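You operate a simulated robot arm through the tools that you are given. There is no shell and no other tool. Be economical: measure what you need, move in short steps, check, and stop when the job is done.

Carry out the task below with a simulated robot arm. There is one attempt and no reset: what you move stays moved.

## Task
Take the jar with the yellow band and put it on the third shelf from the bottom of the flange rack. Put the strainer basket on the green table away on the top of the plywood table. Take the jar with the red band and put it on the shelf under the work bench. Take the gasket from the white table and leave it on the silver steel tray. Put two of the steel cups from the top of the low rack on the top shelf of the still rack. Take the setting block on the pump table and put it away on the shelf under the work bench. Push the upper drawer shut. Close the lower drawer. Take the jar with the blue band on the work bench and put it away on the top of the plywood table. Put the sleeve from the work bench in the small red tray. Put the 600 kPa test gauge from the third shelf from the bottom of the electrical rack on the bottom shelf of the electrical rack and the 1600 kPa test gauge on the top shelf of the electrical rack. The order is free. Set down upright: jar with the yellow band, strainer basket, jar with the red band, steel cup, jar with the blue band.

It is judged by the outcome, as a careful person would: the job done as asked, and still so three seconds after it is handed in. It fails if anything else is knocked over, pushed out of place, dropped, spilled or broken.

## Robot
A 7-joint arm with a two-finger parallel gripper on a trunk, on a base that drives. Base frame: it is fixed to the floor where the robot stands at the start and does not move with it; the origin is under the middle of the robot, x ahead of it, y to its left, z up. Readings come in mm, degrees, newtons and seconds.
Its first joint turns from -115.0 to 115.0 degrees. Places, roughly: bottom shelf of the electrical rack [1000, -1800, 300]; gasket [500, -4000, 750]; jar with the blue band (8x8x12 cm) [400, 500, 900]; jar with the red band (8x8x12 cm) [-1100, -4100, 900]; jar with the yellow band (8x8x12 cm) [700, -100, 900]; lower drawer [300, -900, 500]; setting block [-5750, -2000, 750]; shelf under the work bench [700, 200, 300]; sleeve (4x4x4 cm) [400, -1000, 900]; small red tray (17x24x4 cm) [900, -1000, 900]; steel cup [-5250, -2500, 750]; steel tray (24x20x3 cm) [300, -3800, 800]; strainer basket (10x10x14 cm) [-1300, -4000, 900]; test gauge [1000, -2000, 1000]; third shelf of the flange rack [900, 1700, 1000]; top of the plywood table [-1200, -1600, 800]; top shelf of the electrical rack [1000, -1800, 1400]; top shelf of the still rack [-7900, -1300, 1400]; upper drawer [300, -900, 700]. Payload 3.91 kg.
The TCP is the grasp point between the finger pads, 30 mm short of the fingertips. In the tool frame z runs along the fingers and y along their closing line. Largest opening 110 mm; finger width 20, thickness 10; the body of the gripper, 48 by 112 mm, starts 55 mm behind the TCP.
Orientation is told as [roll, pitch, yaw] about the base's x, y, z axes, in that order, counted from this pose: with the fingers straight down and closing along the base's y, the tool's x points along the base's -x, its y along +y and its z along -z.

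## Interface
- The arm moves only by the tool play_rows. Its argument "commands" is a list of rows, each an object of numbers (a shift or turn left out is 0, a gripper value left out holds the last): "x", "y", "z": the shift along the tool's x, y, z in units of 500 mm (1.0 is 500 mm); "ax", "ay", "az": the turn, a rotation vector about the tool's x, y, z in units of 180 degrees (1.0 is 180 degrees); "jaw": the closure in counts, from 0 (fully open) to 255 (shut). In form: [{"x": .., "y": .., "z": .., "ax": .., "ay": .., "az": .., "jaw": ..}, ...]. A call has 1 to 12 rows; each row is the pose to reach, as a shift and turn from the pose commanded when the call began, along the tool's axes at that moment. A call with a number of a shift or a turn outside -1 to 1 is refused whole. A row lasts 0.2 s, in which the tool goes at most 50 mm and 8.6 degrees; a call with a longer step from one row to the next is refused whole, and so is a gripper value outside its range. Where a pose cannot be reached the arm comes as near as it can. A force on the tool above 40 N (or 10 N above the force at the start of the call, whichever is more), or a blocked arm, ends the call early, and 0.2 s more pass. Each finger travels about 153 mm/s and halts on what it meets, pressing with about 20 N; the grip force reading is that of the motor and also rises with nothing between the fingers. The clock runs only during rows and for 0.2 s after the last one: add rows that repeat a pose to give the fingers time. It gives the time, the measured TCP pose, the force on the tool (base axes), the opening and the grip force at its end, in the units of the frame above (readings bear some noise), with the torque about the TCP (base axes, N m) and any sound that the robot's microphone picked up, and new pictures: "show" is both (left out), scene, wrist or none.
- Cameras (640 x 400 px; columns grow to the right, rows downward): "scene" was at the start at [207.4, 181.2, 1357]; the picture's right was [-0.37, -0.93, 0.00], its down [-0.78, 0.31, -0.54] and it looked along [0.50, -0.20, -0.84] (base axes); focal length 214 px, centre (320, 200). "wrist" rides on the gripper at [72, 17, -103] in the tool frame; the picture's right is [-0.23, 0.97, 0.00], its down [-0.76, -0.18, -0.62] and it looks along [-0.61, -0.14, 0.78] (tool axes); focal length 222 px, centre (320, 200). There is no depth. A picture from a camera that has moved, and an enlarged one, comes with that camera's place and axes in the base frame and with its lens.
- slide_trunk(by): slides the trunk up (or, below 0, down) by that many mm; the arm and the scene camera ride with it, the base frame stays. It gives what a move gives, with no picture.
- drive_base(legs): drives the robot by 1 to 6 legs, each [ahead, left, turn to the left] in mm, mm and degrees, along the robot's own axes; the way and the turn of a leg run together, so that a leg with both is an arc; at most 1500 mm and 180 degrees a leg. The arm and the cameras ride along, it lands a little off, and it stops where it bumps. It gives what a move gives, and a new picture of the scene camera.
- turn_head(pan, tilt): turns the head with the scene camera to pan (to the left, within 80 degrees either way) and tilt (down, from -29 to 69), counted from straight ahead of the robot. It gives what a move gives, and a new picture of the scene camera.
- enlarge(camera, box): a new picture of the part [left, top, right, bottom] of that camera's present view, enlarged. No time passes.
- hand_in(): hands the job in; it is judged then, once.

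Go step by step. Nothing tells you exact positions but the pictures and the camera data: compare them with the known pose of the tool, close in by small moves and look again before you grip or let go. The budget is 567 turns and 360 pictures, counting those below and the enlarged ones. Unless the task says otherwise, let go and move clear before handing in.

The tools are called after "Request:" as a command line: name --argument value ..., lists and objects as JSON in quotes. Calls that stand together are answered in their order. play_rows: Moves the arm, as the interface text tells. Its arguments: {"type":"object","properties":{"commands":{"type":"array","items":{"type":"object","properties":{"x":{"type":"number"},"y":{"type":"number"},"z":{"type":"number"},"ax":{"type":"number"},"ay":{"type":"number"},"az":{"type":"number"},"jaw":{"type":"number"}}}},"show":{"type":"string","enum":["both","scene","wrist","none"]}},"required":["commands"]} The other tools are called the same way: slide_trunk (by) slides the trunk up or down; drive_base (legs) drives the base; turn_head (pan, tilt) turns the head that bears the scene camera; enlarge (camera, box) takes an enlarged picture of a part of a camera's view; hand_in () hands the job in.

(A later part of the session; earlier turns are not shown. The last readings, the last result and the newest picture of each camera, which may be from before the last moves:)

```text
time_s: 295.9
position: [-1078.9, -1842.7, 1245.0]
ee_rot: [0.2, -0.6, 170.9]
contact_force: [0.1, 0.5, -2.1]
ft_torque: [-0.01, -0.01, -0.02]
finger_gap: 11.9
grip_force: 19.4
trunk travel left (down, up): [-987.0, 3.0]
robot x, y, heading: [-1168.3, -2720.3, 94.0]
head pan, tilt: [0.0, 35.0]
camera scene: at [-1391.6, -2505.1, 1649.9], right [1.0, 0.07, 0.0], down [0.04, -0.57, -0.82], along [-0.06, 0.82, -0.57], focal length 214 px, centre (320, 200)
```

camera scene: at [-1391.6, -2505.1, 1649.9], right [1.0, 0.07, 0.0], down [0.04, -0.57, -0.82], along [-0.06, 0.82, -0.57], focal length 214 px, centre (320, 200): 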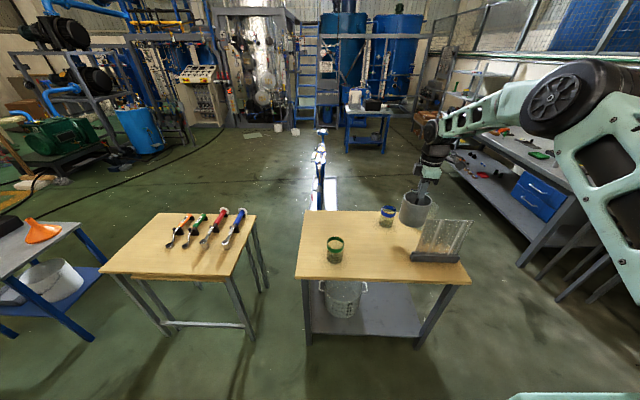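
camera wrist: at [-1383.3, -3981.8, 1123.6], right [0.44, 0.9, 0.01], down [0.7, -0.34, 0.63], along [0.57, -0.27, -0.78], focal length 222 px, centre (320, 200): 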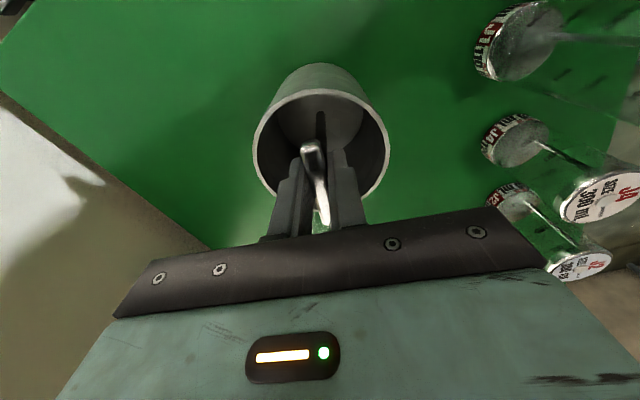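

The table's free spot is around (−1240,−1640), between the green-lid bottle and the blue jar. I drive the strainer above it.

Request:
drive_base --legs '[[213, 147, 0]]'

Request:
slide_trunk --by -240

Request:
turn_head --pan -15 --tilt 45

Request:
play_rows --commands '[{"jaw": 255}]' --show "wrist"

```text
time_s: 297.7
position: [-1233.2, -1641.3, 1244.8]
ee_rot: [0.3, -0.6, 170.7]
contact_force: [0.3, -0.9, -1.2]
ft_torque: [0.0, 0.01, 0.02]
finger_gap: 12.0
grip_force: 20.3
trunk travel left (down, up): [-987.0, 3.0]
robot x, y, heading: [-1327.3, -2518.6, 93.9]
head pan, tilt: [0.0, 35.0]
camera scene: at [-1548.5, -2302.7, 1649.9], right [1.0, 0.07, 0.0], down [0.04, -0.57, -0.82], along [-0.06, 0.82, -0.57], focal length 214 px, centre (320, 200)
```

scene: 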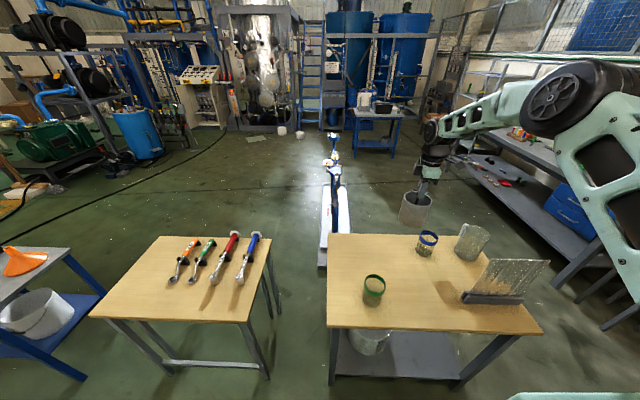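

```text
time_s: 300.2
position: [-1233.9, -1640.3, 1005.6]
ee_rot: [0.2, -0.5, 170.8]
contact_force: [0.1, -1.1, -1.4]
ft_torque: [0.03, -0.02, 0.03]
finger_gap: 11.8
grip_force: 19.8
trunk travel left (down, up): [-747.0, 243.0]
robot x, y, heading: [-1328.0, -2520.3, 93.8]
head pan, tilt: [0.0, 35.0]
```

```text
time_s: 301.0
position: [-1234.6, -1639.9, 1005.4]
ee_rot: [0.2, -0.6, 170.8]
contact_force: [0.4, 0.5, -2.2]
ft_torque: [-0.02, 0.01, -0.03]
finger_gap: 11.9
grip_force: 20.1
trunk travel left (down, up): [-747.0, 243.0]
robot x, y, heading: [-1327.7, -2521.3, 93.9]
head pan, tilt: [-15.0, 45.0]
camera scene: at [-1527.0, -2310.5, 1395.1], right [0.98, -0.19, 0.0], down [-0.14, -0.69, -0.71], along [0.14, 0.69, -0.71], focal length 214 px, centre (320, 200)
```

scene: 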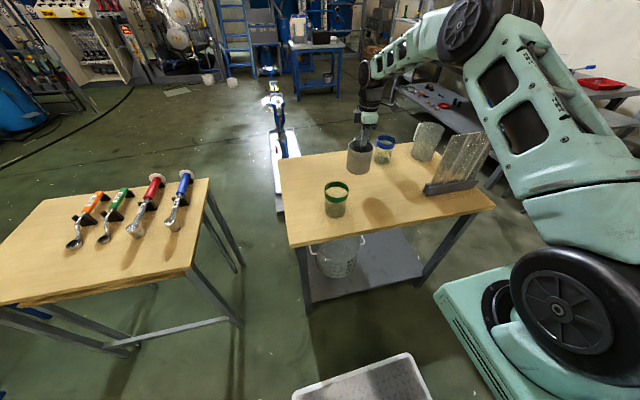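

```text
time_s: 301.4
position: [-1235.1, -1639.8, 1006.2]
ee_rot: [0.3, -0.4, 170.7]
contact_force: [-0.5, -0.5, -2.6]
ft_torque: [-0.03, 0.01, -0.02]
finger_gap: 11.6
grip_force: 19.7
trunk travel left (down, up): [-747.0, 243.0]
robot x, y, heading: [-1330.1, -2520.5, 94.0]
head pan, tilt: [-15.0, 45.0]
camera wrist: at [-1164.5, -1667.9, 1108.2], right [-0.38, -0.92, 0.01], down [-0.72, 0.3, 0.63], along [-0.58, 0.24, -0.78], focal length 222 px, centre (320, 200)
```

wrist: 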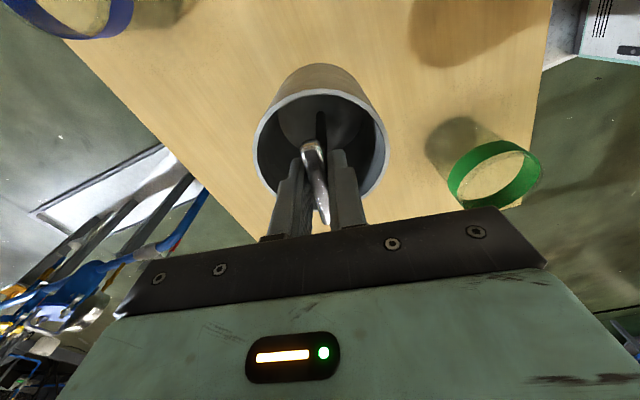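

Request:
slide_trunk --by -38

Request:
slide_trunk --by -5

Request:
slide_trunk --by -4

Request:
slide_trunk --by -4

```text
time_s: 302.2
position: [-1234.3, -1640.4, 966.8]
ee_rot: [0.1, -0.5, 170.7]
contact_force: [-0.1, -0.7, -1.6]
ft_torque: [0.0, -0.01, 0.0]
finger_gap: 11.7
grip_force: 19.2
trunk travel left (down, up): [-709.0, 281.0]
robot x, y, heading: [-1328.6, -2523.3, 93.9]
head pan, tilt: [-15.0, 45.0]
```

```text
time_s: 302.8
position: [-1234.5, -1639.8, 962.5]
ee_rot: [0.3, -0.5, 170.7]
contact_force: [0.4, -0.3, -2.6]
ft_torque: [-0.02, 0.0, 0.0]
finger_gap: 11.6
grip_force: 19.8
trunk travel left (down, up): [-704.0, 286.0]
robot x, y, heading: [-1328.8, -2518.7, 94.0]
head pan, tilt: [-15.0, 45.0]
```

```text
time_s: 303.3
position: [-1235.3, -1640.1, 958.1]
ee_rot: [0.3, -0.5, 170.6]
contact_force: [0.3, 0.3, -2.0]
ft_torque: [0.03, -0.02, 0.01]
finger_gap: 11.9
grip_force: 19.8
trunk travel left (down, up): [-700.0, 290.0]
robot x, y, heading: [-1330.1, -2519.5, 94.0]
head pan, tilt: [-15.0, 45.0]
```

```text
time_s: 303.8
position: [-1235.2, -1640.3, 954.4]
ee_rot: [0.2, -0.5, 170.7]
contact_force: [-1.0, -0.7, -1.7]
ft_torque: [0.04, 0.01, -0.01]
finger_gap: 12.1
grip_force: 20.2
trunk travel left (down, up): [-696.0, 294.0]
robot x, y, heading: [-1329.7, -2519.0, 93.7]
head pan, tilt: [-15.0, 45.0]
```

Request:
slide_trunk --by -4

Request:
slide_trunk --by -4

Request:
slide_trunk --by -4

Request:
play_rows --commands '[{"jaw": 255}]' --show "scene"

```text
time_s: 304.3
position: [-1234.3, -1640.9, 950.4]
ee_rot: [0.2, -0.5, 170.7]
contact_force: [-0.7, -0.2, -2.3]
ft_torque: [-0.01, 0.0, 0.04]
finger_gap: 11.8
grip_force: 19.7
trunk travel left (down, up): [-692.0, 298.0]
robot x, y, heading: [-1326.5, -2516.7, 93.9]
head pan, tilt: [-15.0, 45.0]
```

```text
time_s: 304.9
position: [-1234.7, -1639.6, 946.0]
ee_rot: [0.2, -0.4, 170.7]
contact_force: [-1.0, 0.8, -1.9]
ft_torque: [-0.01, 0.0, -0.01]
finger_gap: 11.6
grip_force: 19.8
trunk travel left (down, up): [-688.0, 302.0]
robot x, y, heading: [-1329.2, -2519.4, 93.7]
head pan, tilt: [-15.0, 45.0]
```

```text
time_s: 305.4
position: [-1234.2, -1639.1, 942.6]
ee_rot: [0.2, -0.5, 170.8]
contact_force: [0.3, 0.2, -2.1]
ft_torque: [-0.05, -0.05, 0.01]
finger_gap: 12.1
grip_force: 20.0
trunk travel left (down, up): [-684.0, 306.0]
robot x, y, heading: [-1324.6, -2519.6, 93.8]
head pan, tilt: [-15.0, 45.0]
```

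```text
time_s: 305.8
position: [-1234.9, -1640.3, 943.2]
ee_rot: [0.3, -0.5, 170.6]
contact_force: [0.0, -0.4, -2.7]
ft_torque: [-0.04, 0.01, -0.03]
finger_gap: 11.7
grip_force: 20.0
trunk travel left (down, up): [-684.0, 306.0]
robot x, y, heading: [-1329.9, -2522.1, 93.8]
head pan, tilt: [-15.0, 45.0]
camera scene: at [-1527.0, -2310.6, 1332.1], right [0.98, -0.19, 0.0], down [-0.14, -0.69, -0.71], along [0.14, 0.69, -0.71], focal length 214 px, centre (320, 200)
```

scene: 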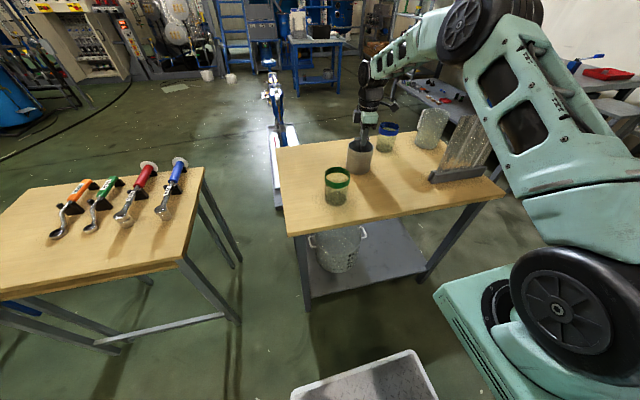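

Request:
slide_trunk --by -4

Request:
slide_trunk --by -4

Request:
slide_trunk --by -4

Request:
slide_trunk --by -4

```text
time_s: 306.3
position: [-1233.7, -1640.8, 941.4]
ee_rot: [0.2, -0.6, 170.8]
contact_force: [1.2, -4.2, 11.2]
ft_torque: [-0.05, -0.06, -0.01]
finger_gap: 11.7
grip_force: 20.1
trunk travel left (down, up): [-680.0, 310.0]
robot x, y, heading: [-1327.3, -2518.7, 93.9]
head pan, tilt: [-15.0, 45.0]
```

```text
time_s: 306.9
position: [-1235.4, -1640.2, 935.2]
ee_rot: [0.1, -0.5, 170.7]
contact_force: [0.4, -0.5, 13.5]
ft_torque: [0.02, 0.06, 0.0]
finger_gap: 11.8
grip_force: 20.5
trunk travel left (down, up): [-676.0, 314.0]
robot x, y, heading: [-1326.7, -2522.0, 93.9]
head pan, tilt: [-15.0, 45.0]
```

```text
time_s: 307.4
position: [-1235.2, -1640.5, 933.4]
ee_rot: [0.0, -0.6, 170.7]
contact_force: [0.0, -0.3, 23.6]
ft_torque: [0.07, -0.16, 0.01]
finger_gap: 12.0
grip_force: 19.7
trunk travel left (down, up): [-672.0, 318.0]
robot x, y, heading: [-1327.0, -2520.7, 94.2]
head pan, tilt: [-15.0, 45.0]
```

```text
time_s: 307.8
position: [-1234.0, -1638.2, 932.8]
ee_rot: [-0.4, -0.6, 170.7]
contact_force: [0.6, -0.8, 12.1]
ft_torque: [-0.41, -0.38, -0.03]
finger_gap: 11.7
grip_force: 20.0
trunk travel left (down, up): [-669.0, 321.0]
robot x, y, heading: [-1326.6, -2518.3, 93.7]
head pan, tilt: [-15.0, 45.0]
stopped: the force on the tool passed its limit (the readings are from after the stop); the commanded pose is now the measured one
```

Request:
slide_trunk --by 6

Request:
play_rows --commands '[{"jaw": 230}, {"jaw": 210}, {"jaw": 190}, {"jaw": 180}, {"jaw": 180, "z": -0.05}, {"jaw": 180, "z": -0.14}, {"jaw": 180, "z": -0.23}, {"jaw": 100, "z": -0.32}, {"jaw": 0, "z": -0.4}]' --show "both"

```text
time_s: 308.4
position: [-1234.1, -1639.8, 935.7]
ee_rot: [0.0, -0.6, 170.8]
contact_force: [0.1, 0.4, -1.7]
ft_torque: [0.03, 0.0, 0.0]
finger_gap: 11.9
grip_force: 19.9
trunk travel left (down, up): [-675.0, 315.0]
robot x, y, heading: [-1325.8, -2519.6, 93.8]
head pan, tilt: [-15.0, 45.0]
```

```text
time_s: 310.4
position: [-1231.8, -1640.1, 1138.7]
ee_rot: [0.0, -0.6, 170.8]
contact_force: [-0.7, 0.3, -0.1]
ft_torque: [-0.04, -0.01, -0.01]
finger_gap: 110.2
grip_force: 0.1
trunk travel left (down, up): [-675.0, 315.0]
robot x, y, heading: [-1327.5, -2521.1, 94.2]
head pan, tilt: [-15.0, 45.0]
camera scene: at [-1526.9, -2310.4, 1323.4], right [0.98, -0.19, 0.0], down [-0.14, -0.69, -0.71], along [0.14, 0.69, -0.71], focal length 214 px, centre (320, 200)
camera wrist: at [-1162.6, -1669.1, 1242.0], right [-0.38, -0.92, 0.0], down [-0.72, 0.3, 0.63], along [-0.58, 0.24, -0.78], focal length 222 px, centre (320, 200)
```

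scene: 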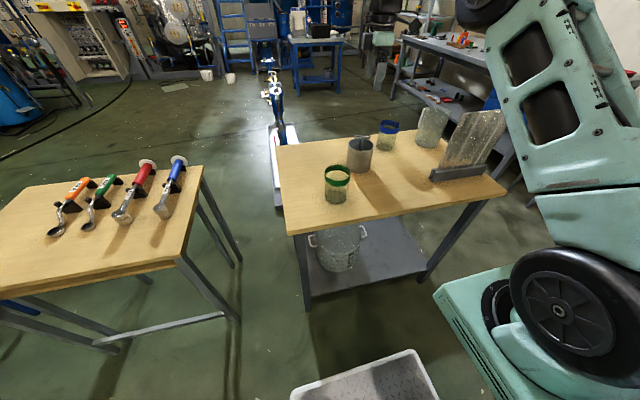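
wrist: 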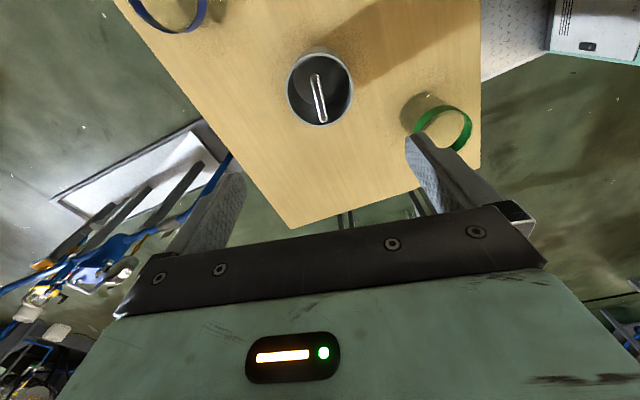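

Strainer stands on the plywood table. I back off, turn round and re-orient the tool for the red jar.

Request:
drive_base --legs '[[-350, 0, 0], [0, 0, -90], [0, 0, -93.8]]'

Request:
play_rows --commands '[{"az": 0.045}, {"az": 0.09}, {"az": 0.135}, {"az": 0.18}, {"az": 0.225}, {"az": 0.27}, {"az": 0.315}, {"az": 0.36}, {"az": 0.405}, {"az": 0.43}]' --show "none"

```text
time_s: 320.4
position: [-1441.0, -3741.2, 1139.0]
ee_rot: [-0.1, -0.6, -12.1]
contact_force: [-0.6, 0.4, -0.5]
ft_torque: [-0.01, 0.0, -0.02]
finger_gap: 109.7
grip_force: 0.0
trunk travel left (down, up): [-675.0, 315.0]
robot x, y, heading: [-1305.4, -2867.6, -88.5]
head pan, tilt: [-15.0, 45.0]
camera scene: at [-1115.0, -3082.1, 1323.5], right [-0.97, 0.24, 0.0], down [0.17, 0.69, -0.71], along [-0.17, -0.69, -0.71], focal length 214 px, centre (320, 200)
```

scene: 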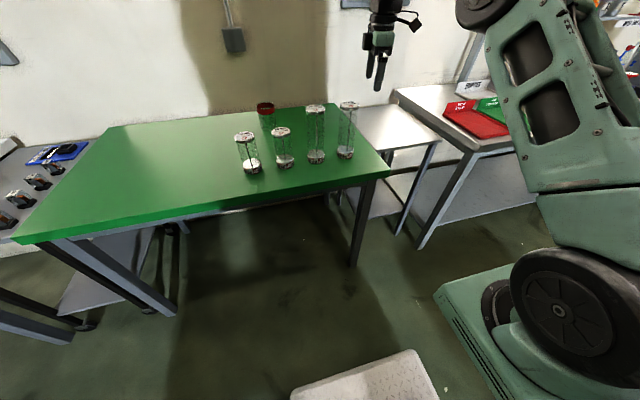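

```text
time_s: 322.6
position: [-1441.0, -3741.4, 1140.4]
ee_rot: [0.6, -0.1, -89.5]
contact_force: [-0.3, -0.3, -0.7]
ft_torque: [0.02, -0.01, 0.01]
finger_gap: 110.2
grip_force: 0.1
trunk travel left (down, up): [-675.0, 315.0]
robot x, y, heading: [-1308.3, -2873.5, -88.8]
head pan, tilt: [-15.0, 45.0]
```

Request:
play_rows --commands '[{"ay": -0.0424, "z": -0.005}, {"ay": -0.0848, "z": -0.01}, {"ay": -0.127, "z": -0.015}, {"ay": -0.17, "z": -0.02}, {"ay": -0.212, "z": -0.025}, {"ay": -0.254, "z": -0.03}, {"ay": -0.297, "z": -0.035}, {"ay": -0.339, "z": -0.04}]' --show "both"

```text
time_s: 324.4
position: [-1439.5, -3742.2, 1159.7]
ee_rot: [1.2, -61.3, -90.4]
contact_force: [-0.4, -0.2, -0.8]
ft_torque: [0.01, 0.01, -0.02]
finger_gap: 110.0
grip_force: 0.0
trunk travel left (down, up): [-675.0, 315.0]
robot x, y, heading: [-1304.3, -2869.8, -88.6]
head pan, tilt: [-15.0, 45.0]
camera scene: at [-1114.9, -3082.1, 1323.5], right [-0.97, 0.24, 0.0], down [0.17, 0.69, -0.71], along [-0.17, -0.69, -0.71], focal length 214 px, centre (320, 200)
camera wrist: at [-1424.5, -3615.9, 1145.9], right [0.97, -0.1, 0.21], down [-0.19, 0.18, 0.97], along [-0.13, -0.98, 0.16], focal length 222 px, centre (320, 200)
```

scene: 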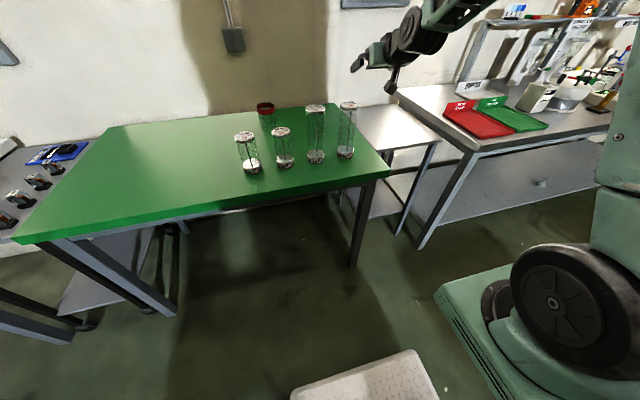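
wrist: 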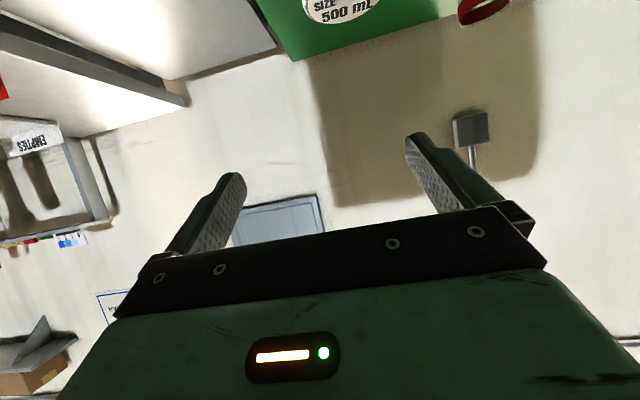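

Request:
drive_base --legs '[[0, 322, 0], [340, 0, 0]]'

Request:
play_rows --commands '[{"jaw": 0}]' --show "wrist"

```text
time_s: 328.3
position: [-1112.9, -4074.9, 1160.0]
ee_rot: [1.2, -61.2, -90.5]
contact_force: [-0.5, 0.6, 0.4]
ft_torque: [0.0, 0.05, 0.03]
finger_gap: 110.2
grip_force: 0.1
trunk travel left (down, up): [-675.0, 315.0]
robot x, y, heading: [-976.5, -3198.1, -88.8]
head pan, tilt: [-15.0, 45.0]
camera scene: at [-785.7, -3415.2, 1323.5], right [-0.97, 0.24, 0.0], down [0.17, 0.69, -0.71], along [-0.17, -0.69, -0.71], focal length 214 px, centre (320, 200)
```

scene: 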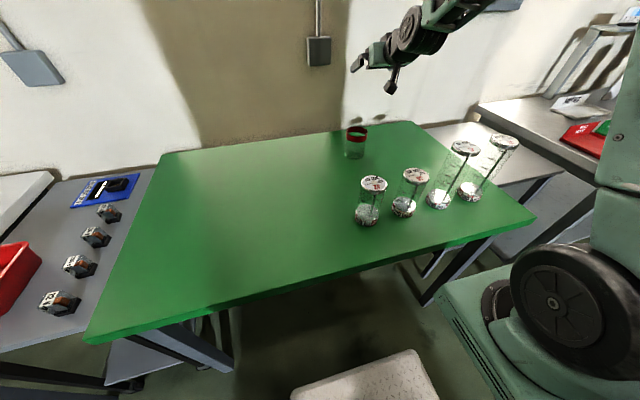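

```text
time_s: 328.7
position: [-1114.1, -4075.2, 1158.8]
ee_rot: [1.3, -61.2, -90.6]
contact_force: [0.8, -0.2, -0.5]
ft_torque: [0.02, 0.0, 0.0]
finger_gap: 109.9
grip_force: 0.0
trunk travel left (down, up): [-675.0, 315.0]
robot x, y, heading: [-973.1, -3198.7, -89.0]
head pan, tilt: [-15.0, 45.0]
camera wrist: at [-1097.1, -3948.1, 1145.9], right [0.97, -0.1, 0.21], down [-0.19, 0.18, 0.97], along [-0.14, -0.98, 0.15], focal length 222 px, centre (320, 200)
```

wrist: 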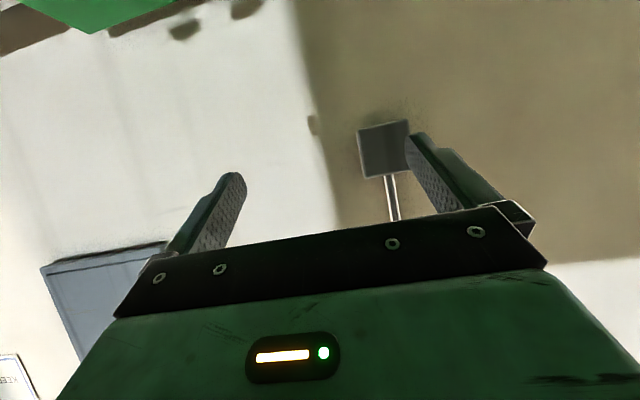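

Request:
slide_trunk --by -125

Request:
play_rows --commands '[{"jaw": 0}]' --show "both"

```text
time_s: 330.3
position: [-1112.9, -4074.8, 1034.7]
ee_rot: [1.2, -61.2, -90.6]
contact_force: [-0.9, 0.5, -0.2]
ft_torque: [-0.04, -0.01, -0.02]
finger_gap: 110.3
grip_force: 0.0
trunk travel left (down, up): [-550.0, 440.0]
robot x, y, heading: [-972.2, -3200.3, -88.9]
head pan, tilt: [-15.0, 45.0]
```

```text
time_s: 330.7
position: [-1114.6, -4074.9, 1034.2]
ee_rot: [1.2, -61.3, -90.6]
contact_force: [-0.5, 1.0, 1.2]
ft_torque: [0.0, 0.03, -0.01]
finger_gap: 110.1
grip_force: 0.1
trunk travel left (down, up): [-550.0, 440.0]
robot x, y, heading: [-973.8, -3199.2, -88.6]
head pan, tilt: [-15.0, 45.0]
camera scene: at [-785.7, -3415.2, 1198.5], right [-0.97, 0.24, 0.0], down [0.17, 0.69, -0.71], along [-0.17, -0.69, -0.71], focal length 214 px, centre (320, 200)
camera wrist: at [-1097.1, -3948.1, 1021.0], right [0.97, -0.1, 0.21], down [-0.19, 0.18, 0.97], along [-0.14, -0.98, 0.15], focal length 222 px, centre (320, 200)
```

scene: 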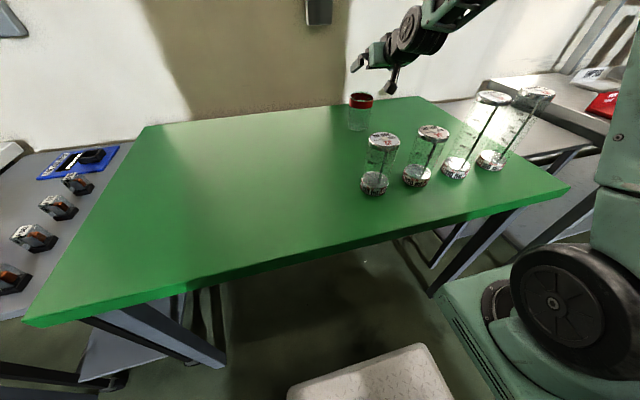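
wrist: 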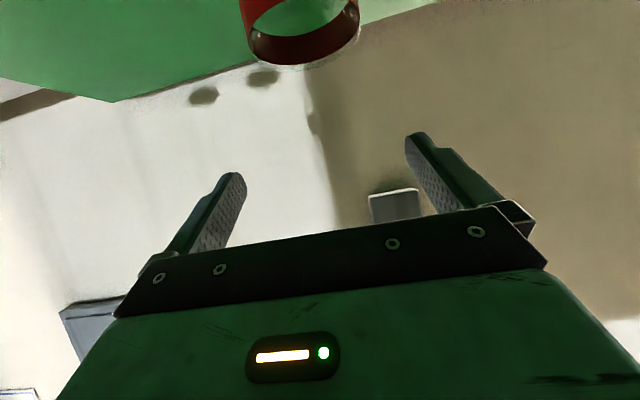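

Request:
drive_base --legs '[[32, 6, 0]]'

Request:
slide_trunk --by -65

Request:
play_rows --commands '[{"jaw": 0}]' --show "both"

```text
time_s: 331.5
position: [-1107.5, -4105.3, 1035.3]
ee_rot: [1.2, -61.2, -90.6]
contact_force: [-1.0, -0.4, 0.0]
ft_torque: [-0.02, -0.03, 0.01]
finger_gap: 110.2
grip_force: 0.0
trunk travel left (down, up): [-550.0, 440.0]
robot x, y, heading: [-965.5, -3235.2, -89.0]
head pan, tilt: [-15.0, 45.0]
camera scene: at [-779.1, -3447.1, 1198.5], right [-0.97, 0.24, 0.0], down [0.17, 0.69, -0.71], along [-0.17, -0.69, -0.71], focal length 214 px, centre (320, 200)
```

scene: 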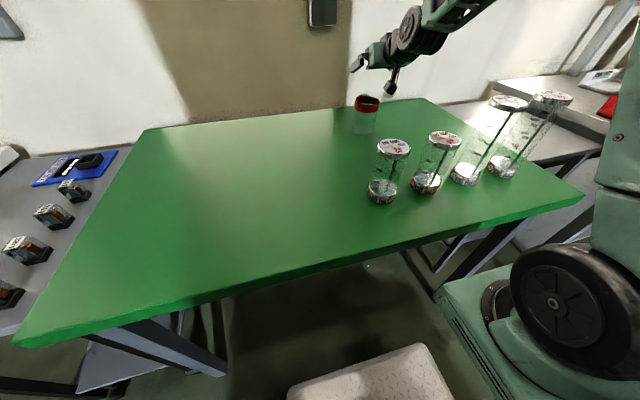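

```text
time_s: 332.6
position: [-1106.9, -4106.2, 970.1]
ee_rot: [1.2, -61.1, -90.6]
contact_force: [-0.5, 0.0, 0.3]
ft_torque: [0.0, 0.01, 0.0]
finger_gap: 110.2
grip_force: 0.2
trunk travel left (down, up): [-485.0, 505.0]
robot x, y, heading: [-967.2, -3231.7, -88.9]
head pan, tilt: [-15.0, 45.0]
```

```text
time_s: 333.0
position: [-1107.3, -4106.4, 968.7]
ee_rot: [1.2, -61.3, -90.6]
contact_force: [-0.2, 0.2, -0.3]
ft_torque: [0.02, 0.03, -0.04]
finger_gap: 109.9
grip_force: 0.0
trunk travel left (down, up): [-485.0, 505.0]
robot x, y, heading: [-969.6, -3231.9, -89.0]
head pan, tilt: [-15.0, 45.0]
camera scene: at [-779.1, -3447.0, 1133.5], right [-0.97, 0.24, 0.0], down [0.17, 0.69, -0.71], along [-0.17, -0.69, -0.71], focal length 214 px, centre (320, 200)
camera wrist: at [-1090.4, -3979.9, 956.0], right [0.97, -0.1, 0.21], down [-0.19, 0.18, 0.97], along [-0.14, -0.98, 0.15], focal length 222 px, centre (320, 200)
```

scene: 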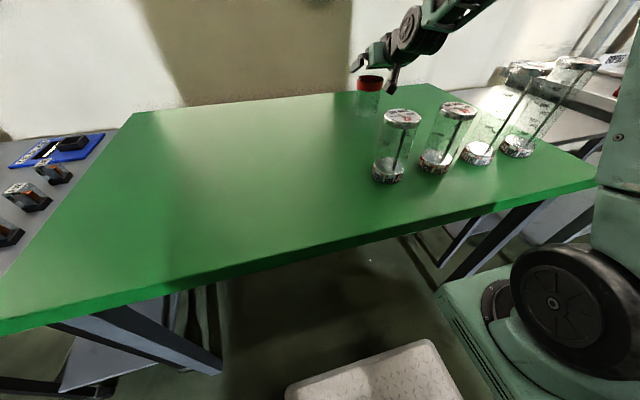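
wrist: 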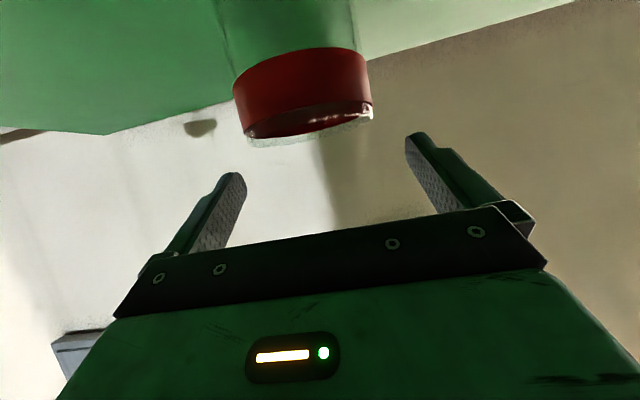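

Request:
slide_trunk --by -40

Request:
slide_trunk --by -28

Request:
play_rows --commands '[{"jaw": 0}]' --show "both"

```text
time_s: 333.8
position: [-1106.8, -4105.7, 929.7]
ee_rot: [1.2, -61.2, -90.5]
contact_force: [0.1, 0.8, 0.6]
ft_torque: [0.01, -0.01, 0.04]
finger_gap: 109.9
grip_force: 0.0
trunk travel left (down, up): [-445.0, 545.0]
robot x, y, heading: [-966.1, -3230.6, -88.9]
head pan, tilt: [-15.0, 45.0]
```

```text
time_s: 334.5
position: [-1106.3, -4105.8, 901.4]
ee_rot: [1.2, -61.1, -90.6]
contact_force: [0.2, 0.0, -0.2]
ft_torque: [-0.02, -0.01, -0.03]
finger_gap: 110.0
grip_force: 0.2
trunk travel left (down, up): [-417.0, 573.0]
robot x, y, heading: [-970.3, -3232.2, -89.4]
head pan, tilt: [-15.0, 45.0]
```

```text
time_s: 334.9
position: [-1106.9, -4105.5, 902.0]
ee_rot: [1.1, -61.3, -90.5]
contact_force: [0.5, 0.6, 0.1]
ft_torque: [0.02, 0.0, -0.01]
finger_gap: 109.8
grip_force: 0.2
trunk travel left (down, up): [-417.0, 573.0]
robot x, y, heading: [-966.3, -3232.3, -89.0]
head pan, tilt: [-15.0, 45.0]
camera scene: at [-779.1, -3447.0, 1065.5], right [-0.97, 0.24, 0.0], down [0.17, 0.69, -0.71], along [-0.17, -0.69, -0.71], focal length 214 px, centre (320, 200)
camera wrist: at [-1090.4, -3979.9, 888.0], right [0.97, -0.1, 0.21], down [-0.19, 0.18, 0.97], along [-0.14, -0.98, 0.15], focal length 222 px, centre (320, 200)
```

scene: 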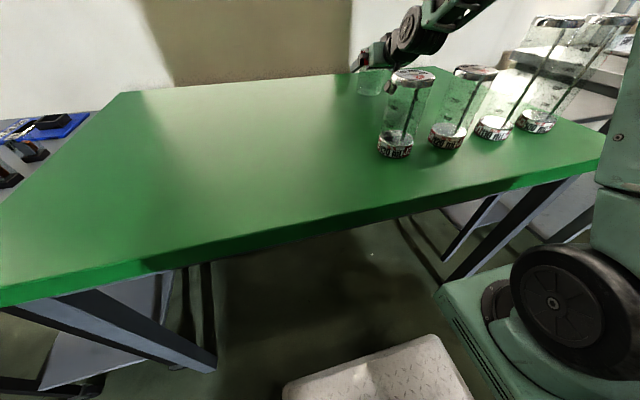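
wrist: 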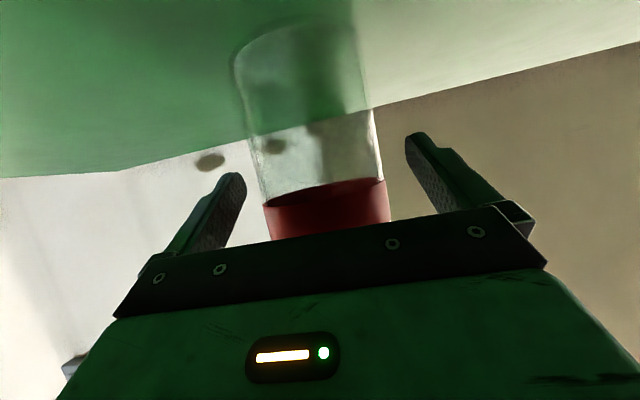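

The red jar is between the pads just as the other jars were. I grip and lift straight up.

Request:
play_rows --commands '[{"jaw": 255}, {"jaw": 255}, {"jaw": 255}]' --show "none"

Request:
slide_trunk --by 300

Request:
drive_base --legs '[[-500, 0, 0]]'

```text
time_s: 335.7
position: [-1107.0, -4106.3, 901.1]
ee_rot: [1.2, -61.2, -90.5]
contact_force: [-1.0, -0.5, 0.1]
ft_torque: [-0.01, -0.01, -0.03]
finger_gap: 77.4
grip_force: 20.5
trunk travel left (down, up): [-417.0, 573.0]
robot x, y, heading: [-967.0, -3234.2, -88.8]
head pan, tilt: [-15.0, 45.0]
```

```text
time_s: 338.7
position: [-1106.6, -4105.5, 1201.3]
ee_rot: [1.2, -61.2, -90.6]
contact_force: [-0.1, -0.6, -0.7]
ft_torque: [0.07, 0.01, 0.01]
finger_gap: 70.0
grip_force: 20.2
trunk travel left (down, up): [-717.0, 273.0]
robot x, y, heading: [-965.2, -3232.3, -88.8]
head pan, tilt: [-15.0, 45.0]
```

```text
time_s: 341.7
position: [-1114.9, -3604.0, 1201.3]
ee_rot: [1.2, -61.2, -90.3]
contact_force: [-0.2, -0.1, -1.3]
ft_torque: [0.05, 0.0, -0.04]
finger_gap: 69.8
grip_force: 20.0
trunk travel left (down, up): [-717.0, 273.0]
robot x, y, heading: [-980.9, -2728.1, -88.5]
head pan, tilt: [-15.0, 45.0]
camera scene: at [-789.3, -2942.5, 1365.5], right [-0.97, 0.23, 0.0], down [0.17, 0.69, -0.71], along [-0.17, -0.69, -0.71], focal length 214 px, centre (320, 200)
```

scene: 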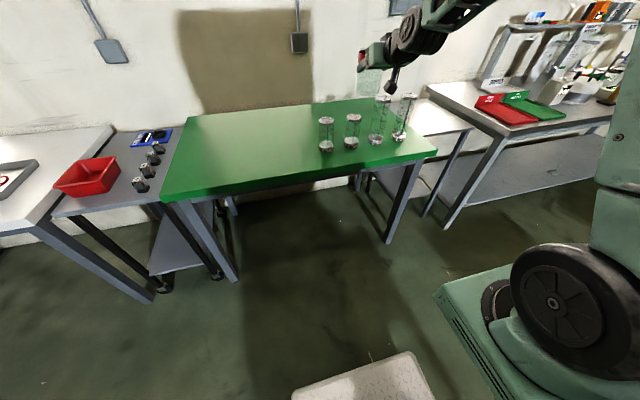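

Request:
play_rows --commands '[{"jaw": 255}]' --show "wrist"

```text
time_s: 342.1
position: [-1113.6, -3603.7, 1201.1]
ee_rot: [1.1, -61.2, -90.3]
contact_force: [-1.6, -0.2, -1.8]
ft_torque: [0.12, 0.03, 0.02]
finger_gap: 70.0
grip_force: 20.3
trunk travel left (down, up): [-717.0, 273.0]
robot x, y, heading: [-980.9, -2726.8, -88.6]
head pan, tilt: [-15.0, 45.0]
camera wrist: at [-1097.8, -3477.1, 1187.6], right [0.97, -0.1, 0.21], down [-0.19, 0.18, 0.97], along [-0.13, -0.98, 0.15], focal length 222 px, centre (320, 200)
```

wrist: 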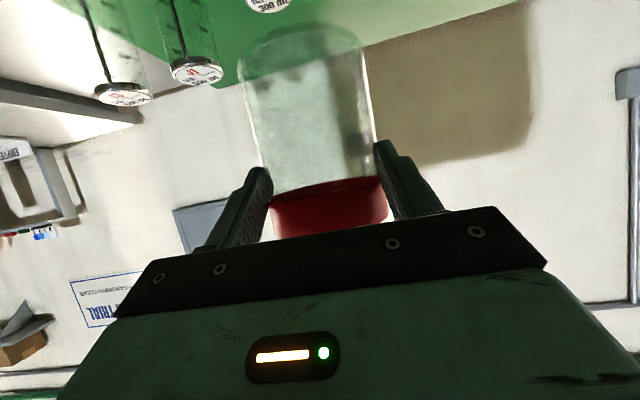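

Request:
enlarge --camera "scene" --box '[320, 30, 440, 110]'

Request:
enlarge --camera "wrist" --box '[200, 0, 440, 250]'

```text
5.00 times, centred on (380, 70) of scene
camera zoom: at [-789.3, -2942.5, 1365.5], right [-0.97, 0.23, 0.0], down [0.17, 0.69, -0.71], along [-0.17, -0.69, -0.71], focal length 1072 px, centre (20, 850)
```

zoom: 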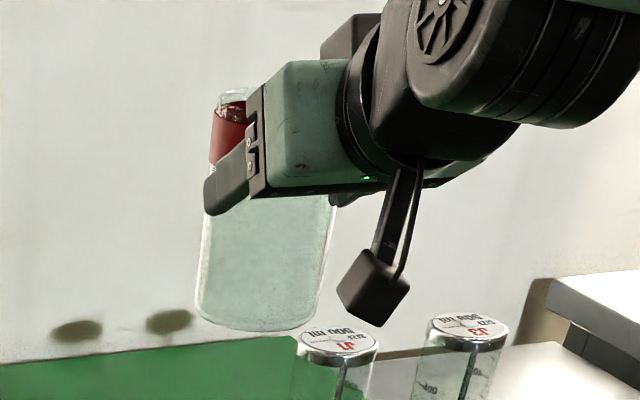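

```text
1.60 times, centred on (320, 125) of wrist
camera zoom: at [-1097.8, -3477.1, 1187.6], right [0.97, -0.1, 0.21], down [-0.19, 0.18, 0.97], along [-0.13, -0.98, 0.15], focal length 355 px, centre (320, 320)
```

zoom: 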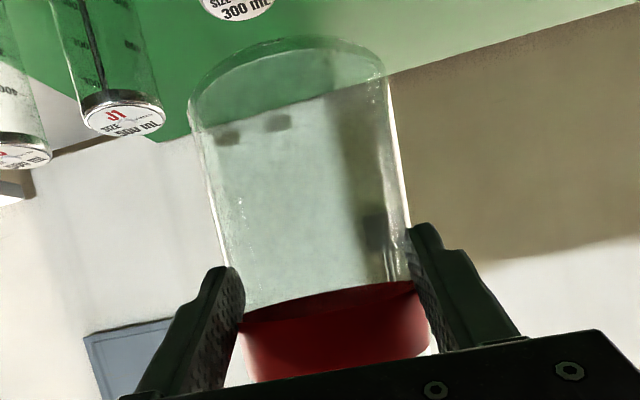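

The jar has slid towards the fingertips (gap 70). I'll set it down on the free left part of the green table and take a deeper grip.

Request:
drive_base --legs '[[0, 458, 0], [250, 0, 0]]'

Request:
slide_trunk --by -250

Request:
play_rows --commands '[{"jaw": 255}]' --show "both"

```text
time_s: 346.2
position: [-663.4, -3838.9, 1201.3]
ee_rot: [1.2, -61.2, -90.5]
contact_force: [0.1, 0.7, -1.5]
ft_torque: [0.09, -0.04, -0.02]
finger_gap: 69.6
grip_force: 20.0
trunk travel left (down, up): [-717.0, 273.0]
robot x, y, heading: [-524.0, -2967.8, -89.0]
head pan, tilt: [-15.0, 45.0]
camera scene: at [-336.1, -3181.3, 1365.5], right [-0.97, 0.24, 0.0], down [0.17, 0.69, -0.71], along [-0.17, -0.69, -0.71], focal length 214 px, centre (320, 200)
```

scene: 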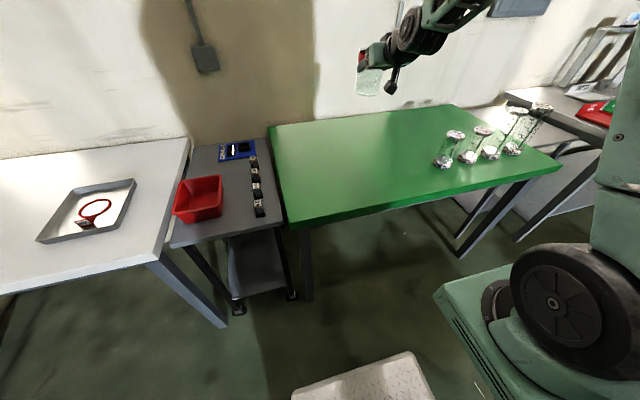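

```text
time_s: 348.8
position: [-662.9, -3840.5, 951.7]
ee_rot: [1.2, -61.2, -90.5]
contact_force: [-0.2, 0.3, -1.4]
ft_torque: [0.07, -0.02, 0.02]
finger_gap: 69.6
grip_force: 19.5
trunk travel left (down, up): [-467.0, 523.0]
robot x, y, heading: [-526.0, -2964.1, -88.8]
head pan, tilt: [-15.0, 45.0]
```

```text
time_s: 349.2
position: [-662.9, -3840.6, 950.8]
ee_rot: [1.2, -61.1, -90.5]
contact_force: [-0.3, 0.8, -1.6]
ft_torque: [0.04, -0.01, 0.01]
finger_gap: 69.3
grip_force: 20.0
trunk travel left (down, up): [-467.0, 523.0]
robot x, y, heading: [-523.3, -2968.2, -88.9]
head pan, tilt: [-15.0, 45.0]
camera scene: at [-336.1, -3181.3, 1115.5], right [-0.97, 0.24, 0.0], down [0.17, 0.69, -0.71], along [-0.17, -0.69, -0.71], focal length 214 px, centre (320, 200)
camera wrist: at [-647.0, -3714.5, 937.8], right [0.97, -0.1, 0.21], down [-0.19, 0.18, 0.97], along [-0.13, -0.98, 0.15], focal length 222 px, centre (320, 200)
```

scene: 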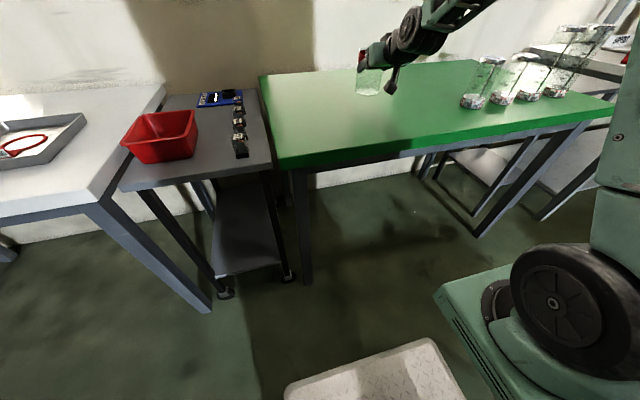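
wrist: 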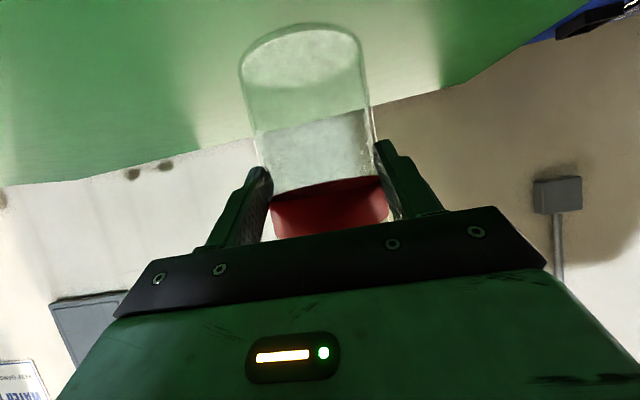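

Request:
slide_trunk --by -36

Request:
slide_trunk --by -5

Request:
slide_trunk --by -4

Request:
slide_trunk --by -4

```text
time_s: 350.0
position: [-663.4, -3839.7, 915.0]
ee_rot: [1.3, -61.3, -90.6]
contact_force: [0.0, -0.3, -2.5]
ft_torque: [0.07, 0.03, -0.03]
finger_gap: 69.3
grip_force: 20.0
trunk travel left (down, up): [-431.0, 559.0]
robot x, y, heading: [-522.6, -2966.0, -88.7]
head pan, tilt: [-15.0, 45.0]
```

```text
time_s: 350.5
position: [-662.9, -3839.6, 910.2]
ee_rot: [1.1, -61.2, -90.5]
contact_force: [0.1, 0.2, -1.5]
ft_torque: [0.02, 0.02, 0.01]
finger_gap: 69.3
grip_force: 20.4
trunk travel left (down, up): [-426.0, 564.0]
robot x, y, heading: [-527.0, -2963.4, -88.9]
head pan, tilt: [-15.0, 45.0]
```

```text
time_s: 351.1
position: [-662.8, -3840.5, 906.4]
ee_rot: [1.2, -61.2, -90.5]
contact_force: [0.9, -0.6, -2.4]
ft_torque: [0.05, 0.03, 0.01]
finger_gap: 69.1
grip_force: 19.8
trunk travel left (down, up): [-422.0, 568.0]
robot x, y, heading: [-526.3, -2967.2, -89.0]
head pan, tilt: [-15.0, 45.0]
```

```text
time_s: 351.6
position: [-662.5, -3840.3, 902.3]
ee_rot: [1.1, -61.4, -90.5]
contact_force: [-0.3, -0.7, 0.9]
ft_torque: [-0.05, 0.08, -0.01]
finger_gap: 69.2
grip_force: 20.3
trunk travel left (down, up): [-418.0, 572.0]
robot x, y, heading: [-528.8, -2965.5, -88.9]
head pan, tilt: [-15.0, 45.0]
```

Request:
slide_trunk --by -3

Request:
play_rows --commands '[{"jaw": 95}, {"jaw": 90}, {"jaw": 70}, {"jaw": 30}, {"jaw": 0}, {"jaw": 0}]' --show "wrist"

```text
time_s: 352.1
position: [-662.4, -3840.7, 901.7]
ee_rot: [1.1, -61.5, -90.3]
contact_force: [2.0, 2.3, 11.1]
ft_torque: [-0.37, 0.28, -0.05]
finger_gap: 69.4
grip_force: 20.0
trunk travel left (down, up): [-415.0, 575.0]
robot x, y, heading: [-525.3, -2967.0, -88.9]
head pan, tilt: [-15.0, 45.0]
```

```text
time_s: 353.5
position: [-662.7, -3839.2, 899.3]
ee_rot: [1.2, -61.2, -90.5]
contact_force: [0.0, 0.2, 0.0]
ft_torque: [0.0, 0.03, -0.01]
finger_gap: 110.0
grip_force: 0.1
trunk travel left (down, up): [-415.0, 575.0]
robot x, y, heading: [-522.6, -2964.4, -88.9]
head pan, tilt: [-15.0, 45.0]
camera wrist: at [-647.0, -3714.5, 885.9], right [0.97, -0.1, 0.21], down [-0.19, 0.18, 0.97], along [-0.13, -0.98, 0.15], focal length 222 px, centre (320, 200)
```

wrist: 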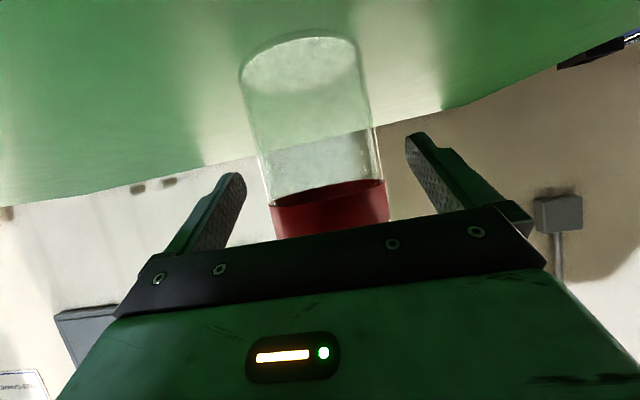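

Request:
slide_trunk --by 9

Request:
drive_base --legs '[[17, 0, 0]]'

Request:
play_rows --commands '[{"jaw": 0}, {"jaw": 255}, {"jaw": 255}, {"jaw": 255}]' --show "wrist"

```text
time_s: 354.1
position: [-663.3, -3840.5, 907.8]
ee_rot: [1.2, -61.2, -90.5]
contact_force: [-0.1, 0.3, -0.3]
ft_torque: [0.0, -0.04, -0.01]
finger_gap: 109.9
grip_force: 0.0
trunk travel left (down, up): [-424.0, 566.0]
robot x, y, heading: [-528.8, -2965.9, -89.0]
head pan, tilt: [-15.0, 45.0]
```

```text
time_s: 354.9
position: [-662.5, -3857.1, 908.0]
ee_rot: [1.2, -61.2, -90.5]
contact_force: [0.4, -0.1, 1.2]
ft_torque: [-0.02, 0.01, 0.0]
finger_gap: 109.6
grip_force: 0.1
trunk travel left (down, up): [-424.0, 566.0]
robot x, y, heading: [-522.0, -2984.1, -88.6]
head pan, tilt: [-15.0, 45.0]
camera scene: at [-335.8, -3198.4, 1072.5], right [-0.97, 0.24, 0.0], down [0.17, 0.69, -0.71], along [-0.17, -0.69, -0.71], focal length 214 px, centre (320, 200)
```

scene: 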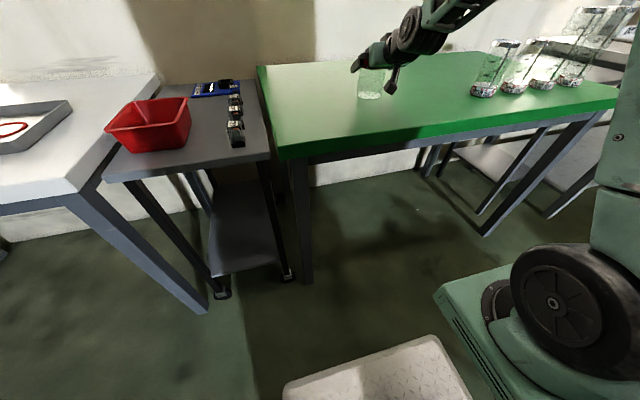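

```text
time_s: 355.9
position: [-663.9, -3858.4, 909.6]
ee_rot: [1.2, -61.1, -90.5]
contact_force: [-0.2, -0.4, -0.4]
ft_torque: [-0.01, 0.13, 0.0]
finger_gap: 69.0
grip_force: 19.8
trunk travel left (down, up): [-424.0, 566.0]
robot x, y, heading: [-521.6, -2985.4, -88.7]
head pan, tilt: [-15.0, 45.0]
camera wrist: at [-646.7, -3731.5, 894.9], right [0.97, -0.1, 0.21], down [-0.19, 0.18, 0.97], along [-0.13, -0.98, 0.15], focal length 222 px, centre (320, 200)
```

wrist: 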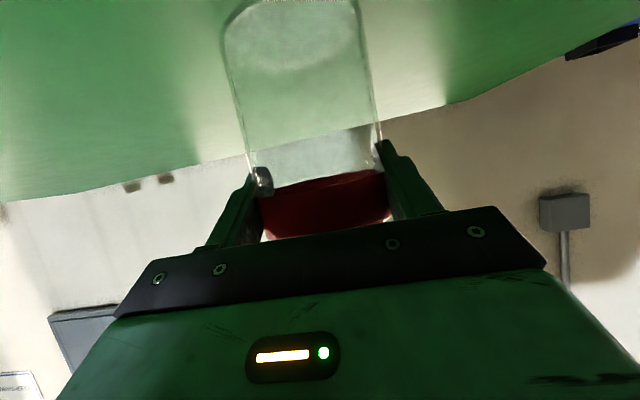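

The grip is now deep and the gap is the same, so 69 mm is simply this jar's width. I lift and carry it to the bench.

Request:
slide_trunk --by 250

Request:
drive_base --legs '[[-450, 0, 0]]'

Request:
play_rows --commands '[{"jaw": 255}]' --show "wrist"

```text
time_s: 358.5
position: [-662.7, -3857.2, 1158.9]
ee_rot: [1.2, -61.1, -90.6]
contact_force: [0.9, 0.2, -2.4]
ft_torque: [0.02, 0.03, 0.01]
finger_gap: 68.9
grip_force: 20.0
trunk travel left (down, up): [-674.0, 316.0]
robot x, y, heading: [-523.8, -2981.0, -88.9]
head pan, tilt: [-15.0, 45.0]
```

```text
time_s: 361.2
position: [-675.8, -3400.0, 1157.8]
ee_rot: [1.1, -61.1, -90.7]
contact_force: [-0.3, 0.1, -2.0]
ft_torque: [0.01, -0.01, 0.0]
finger_gap: 69.1
grip_force: 19.6
trunk travel left (down, up): [-674.0, 316.0]
robot x, y, heading: [-532.6, -2528.4, -89.0]
head pan, tilt: [-15.0, 45.0]
camera scene: at [-345.2, -2742.3, 1322.5], right [-0.97, 0.24, 0.0], down [0.17, 0.69, -0.71], along [-0.17, -0.69, -0.71], focal length 214 px, centre (320, 200)
```

scene: 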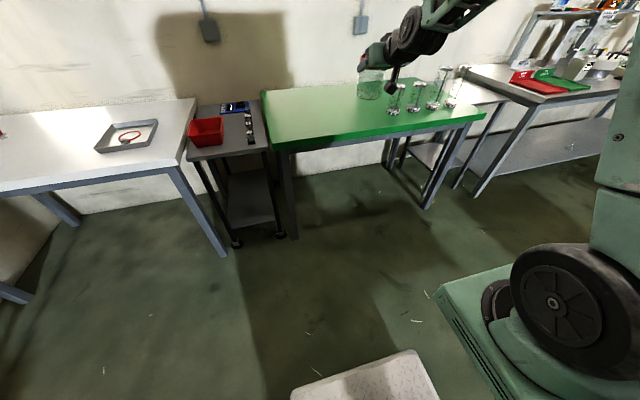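

```text
time_s: 361.6
position: [-675.6, -3399.6, 1158.6]
ee_rot: [1.2, -61.2, -90.9]
contact_force: [-0.9, 0.3, -1.0]
ft_torque: [-0.01, -0.02, 0.0]
finger_gap: 69.1
grip_force: 19.9
trunk travel left (down, up): [-674.0, 316.0]
robot x, y, heading: [-531.8, -2527.4, -89.0]
head pan, tilt: [-15.0, 45.0]
camera wrist: at [-658.2, -3274.2, 1144.4], right [0.97, -0.1, 0.21], down [-0.19, 0.18, 0.97], along [-0.14, -0.98, 0.15], focal length 222 px, centre (320, 200)
```

wrist: 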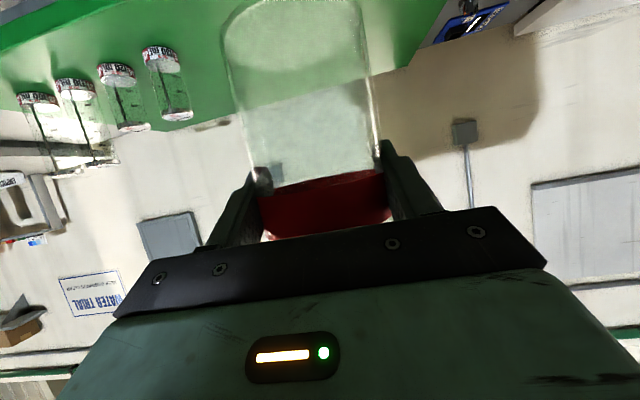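

Secure. I raise the arm, turn to face the bench and drive up the aisle to the shelf-under-bench area.

Request:
slide_trunk --by 220

Request:
drive_base --legs '[[0, 0, 89], [200, 0, 0], [0, 1400, 0], [0, 900, 0], [-330, 0, 0]]'

Request:
turn_head --pan -15 --tilt 50

```text
time_s: 363.9
position: [-675.4, -3400.2, 1377.8]
ee_rot: [1.2, -61.2, -90.8]
contact_force: [-1.0, -0.6, -1.7]
ft_torque: [0.01, 0.01, 0.01]
finger_gap: 69.1
grip_force: 19.5
trunk travel left (down, up): [-894.0, 96.0]
robot x, y, heading: [-535.2, -2524.2, -89.1]
head pan, tilt: [-15.0, 45.0]
```

```text
time_s: 382.2
position: [211.2, -357.8, 1378.4]
ee_rot: [1.1, -61.2, -2.3]
contact_force: [-0.1, -0.3, -2.2]
ft_torque: [-0.01, 0.03, 0.0]
finger_gap: 68.7
grip_force: 19.7
trunk travel left (down, up): [-894.0, 96.0]
robot x, y, heading: [-658.4, -189.1, -0.5]
head pan, tilt: [-15.0, 45.0]
camera scene: at [-435.8, -8.6, 1542.5], right [-0.27, -0.96, 0.0], down [-0.68, 0.19, -0.71], along [0.68, -0.19, -0.71], focal length 214 px, centre (320, 200)
```

scene: 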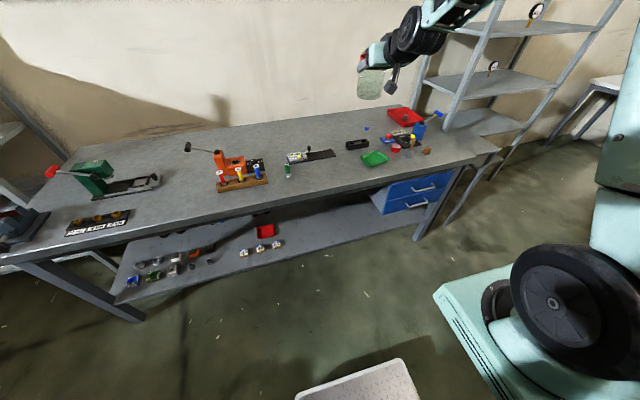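

```text
time_s: 382.9
position: [210.5, -358.2, 1378.1]
ee_rot: [1.2, -61.2, -2.3]
contact_force: [0.3, -0.5, -1.7]
ft_torque: [0.01, 0.03, -0.01]
finger_gap: 68.8
grip_force: 20.3
trunk travel left (down, up): [-894.0, 96.0]
robot x, y, heading: [-655.8, -190.8, -0.5]
head pan, tilt: [-15.0, 50.0]
camera scene: at [-440.1, -7.4, 1535.6], right [-0.27, -0.96, 0.0], down [-0.74, 0.21, -0.64], along [0.62, -0.17, -0.77], focal length 214 px, centre (320, 200)
```

scene: 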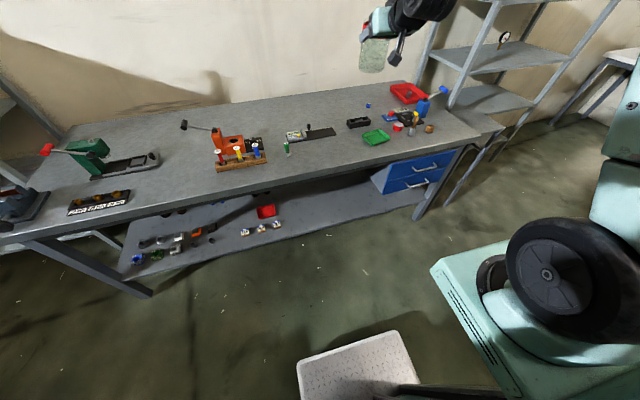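

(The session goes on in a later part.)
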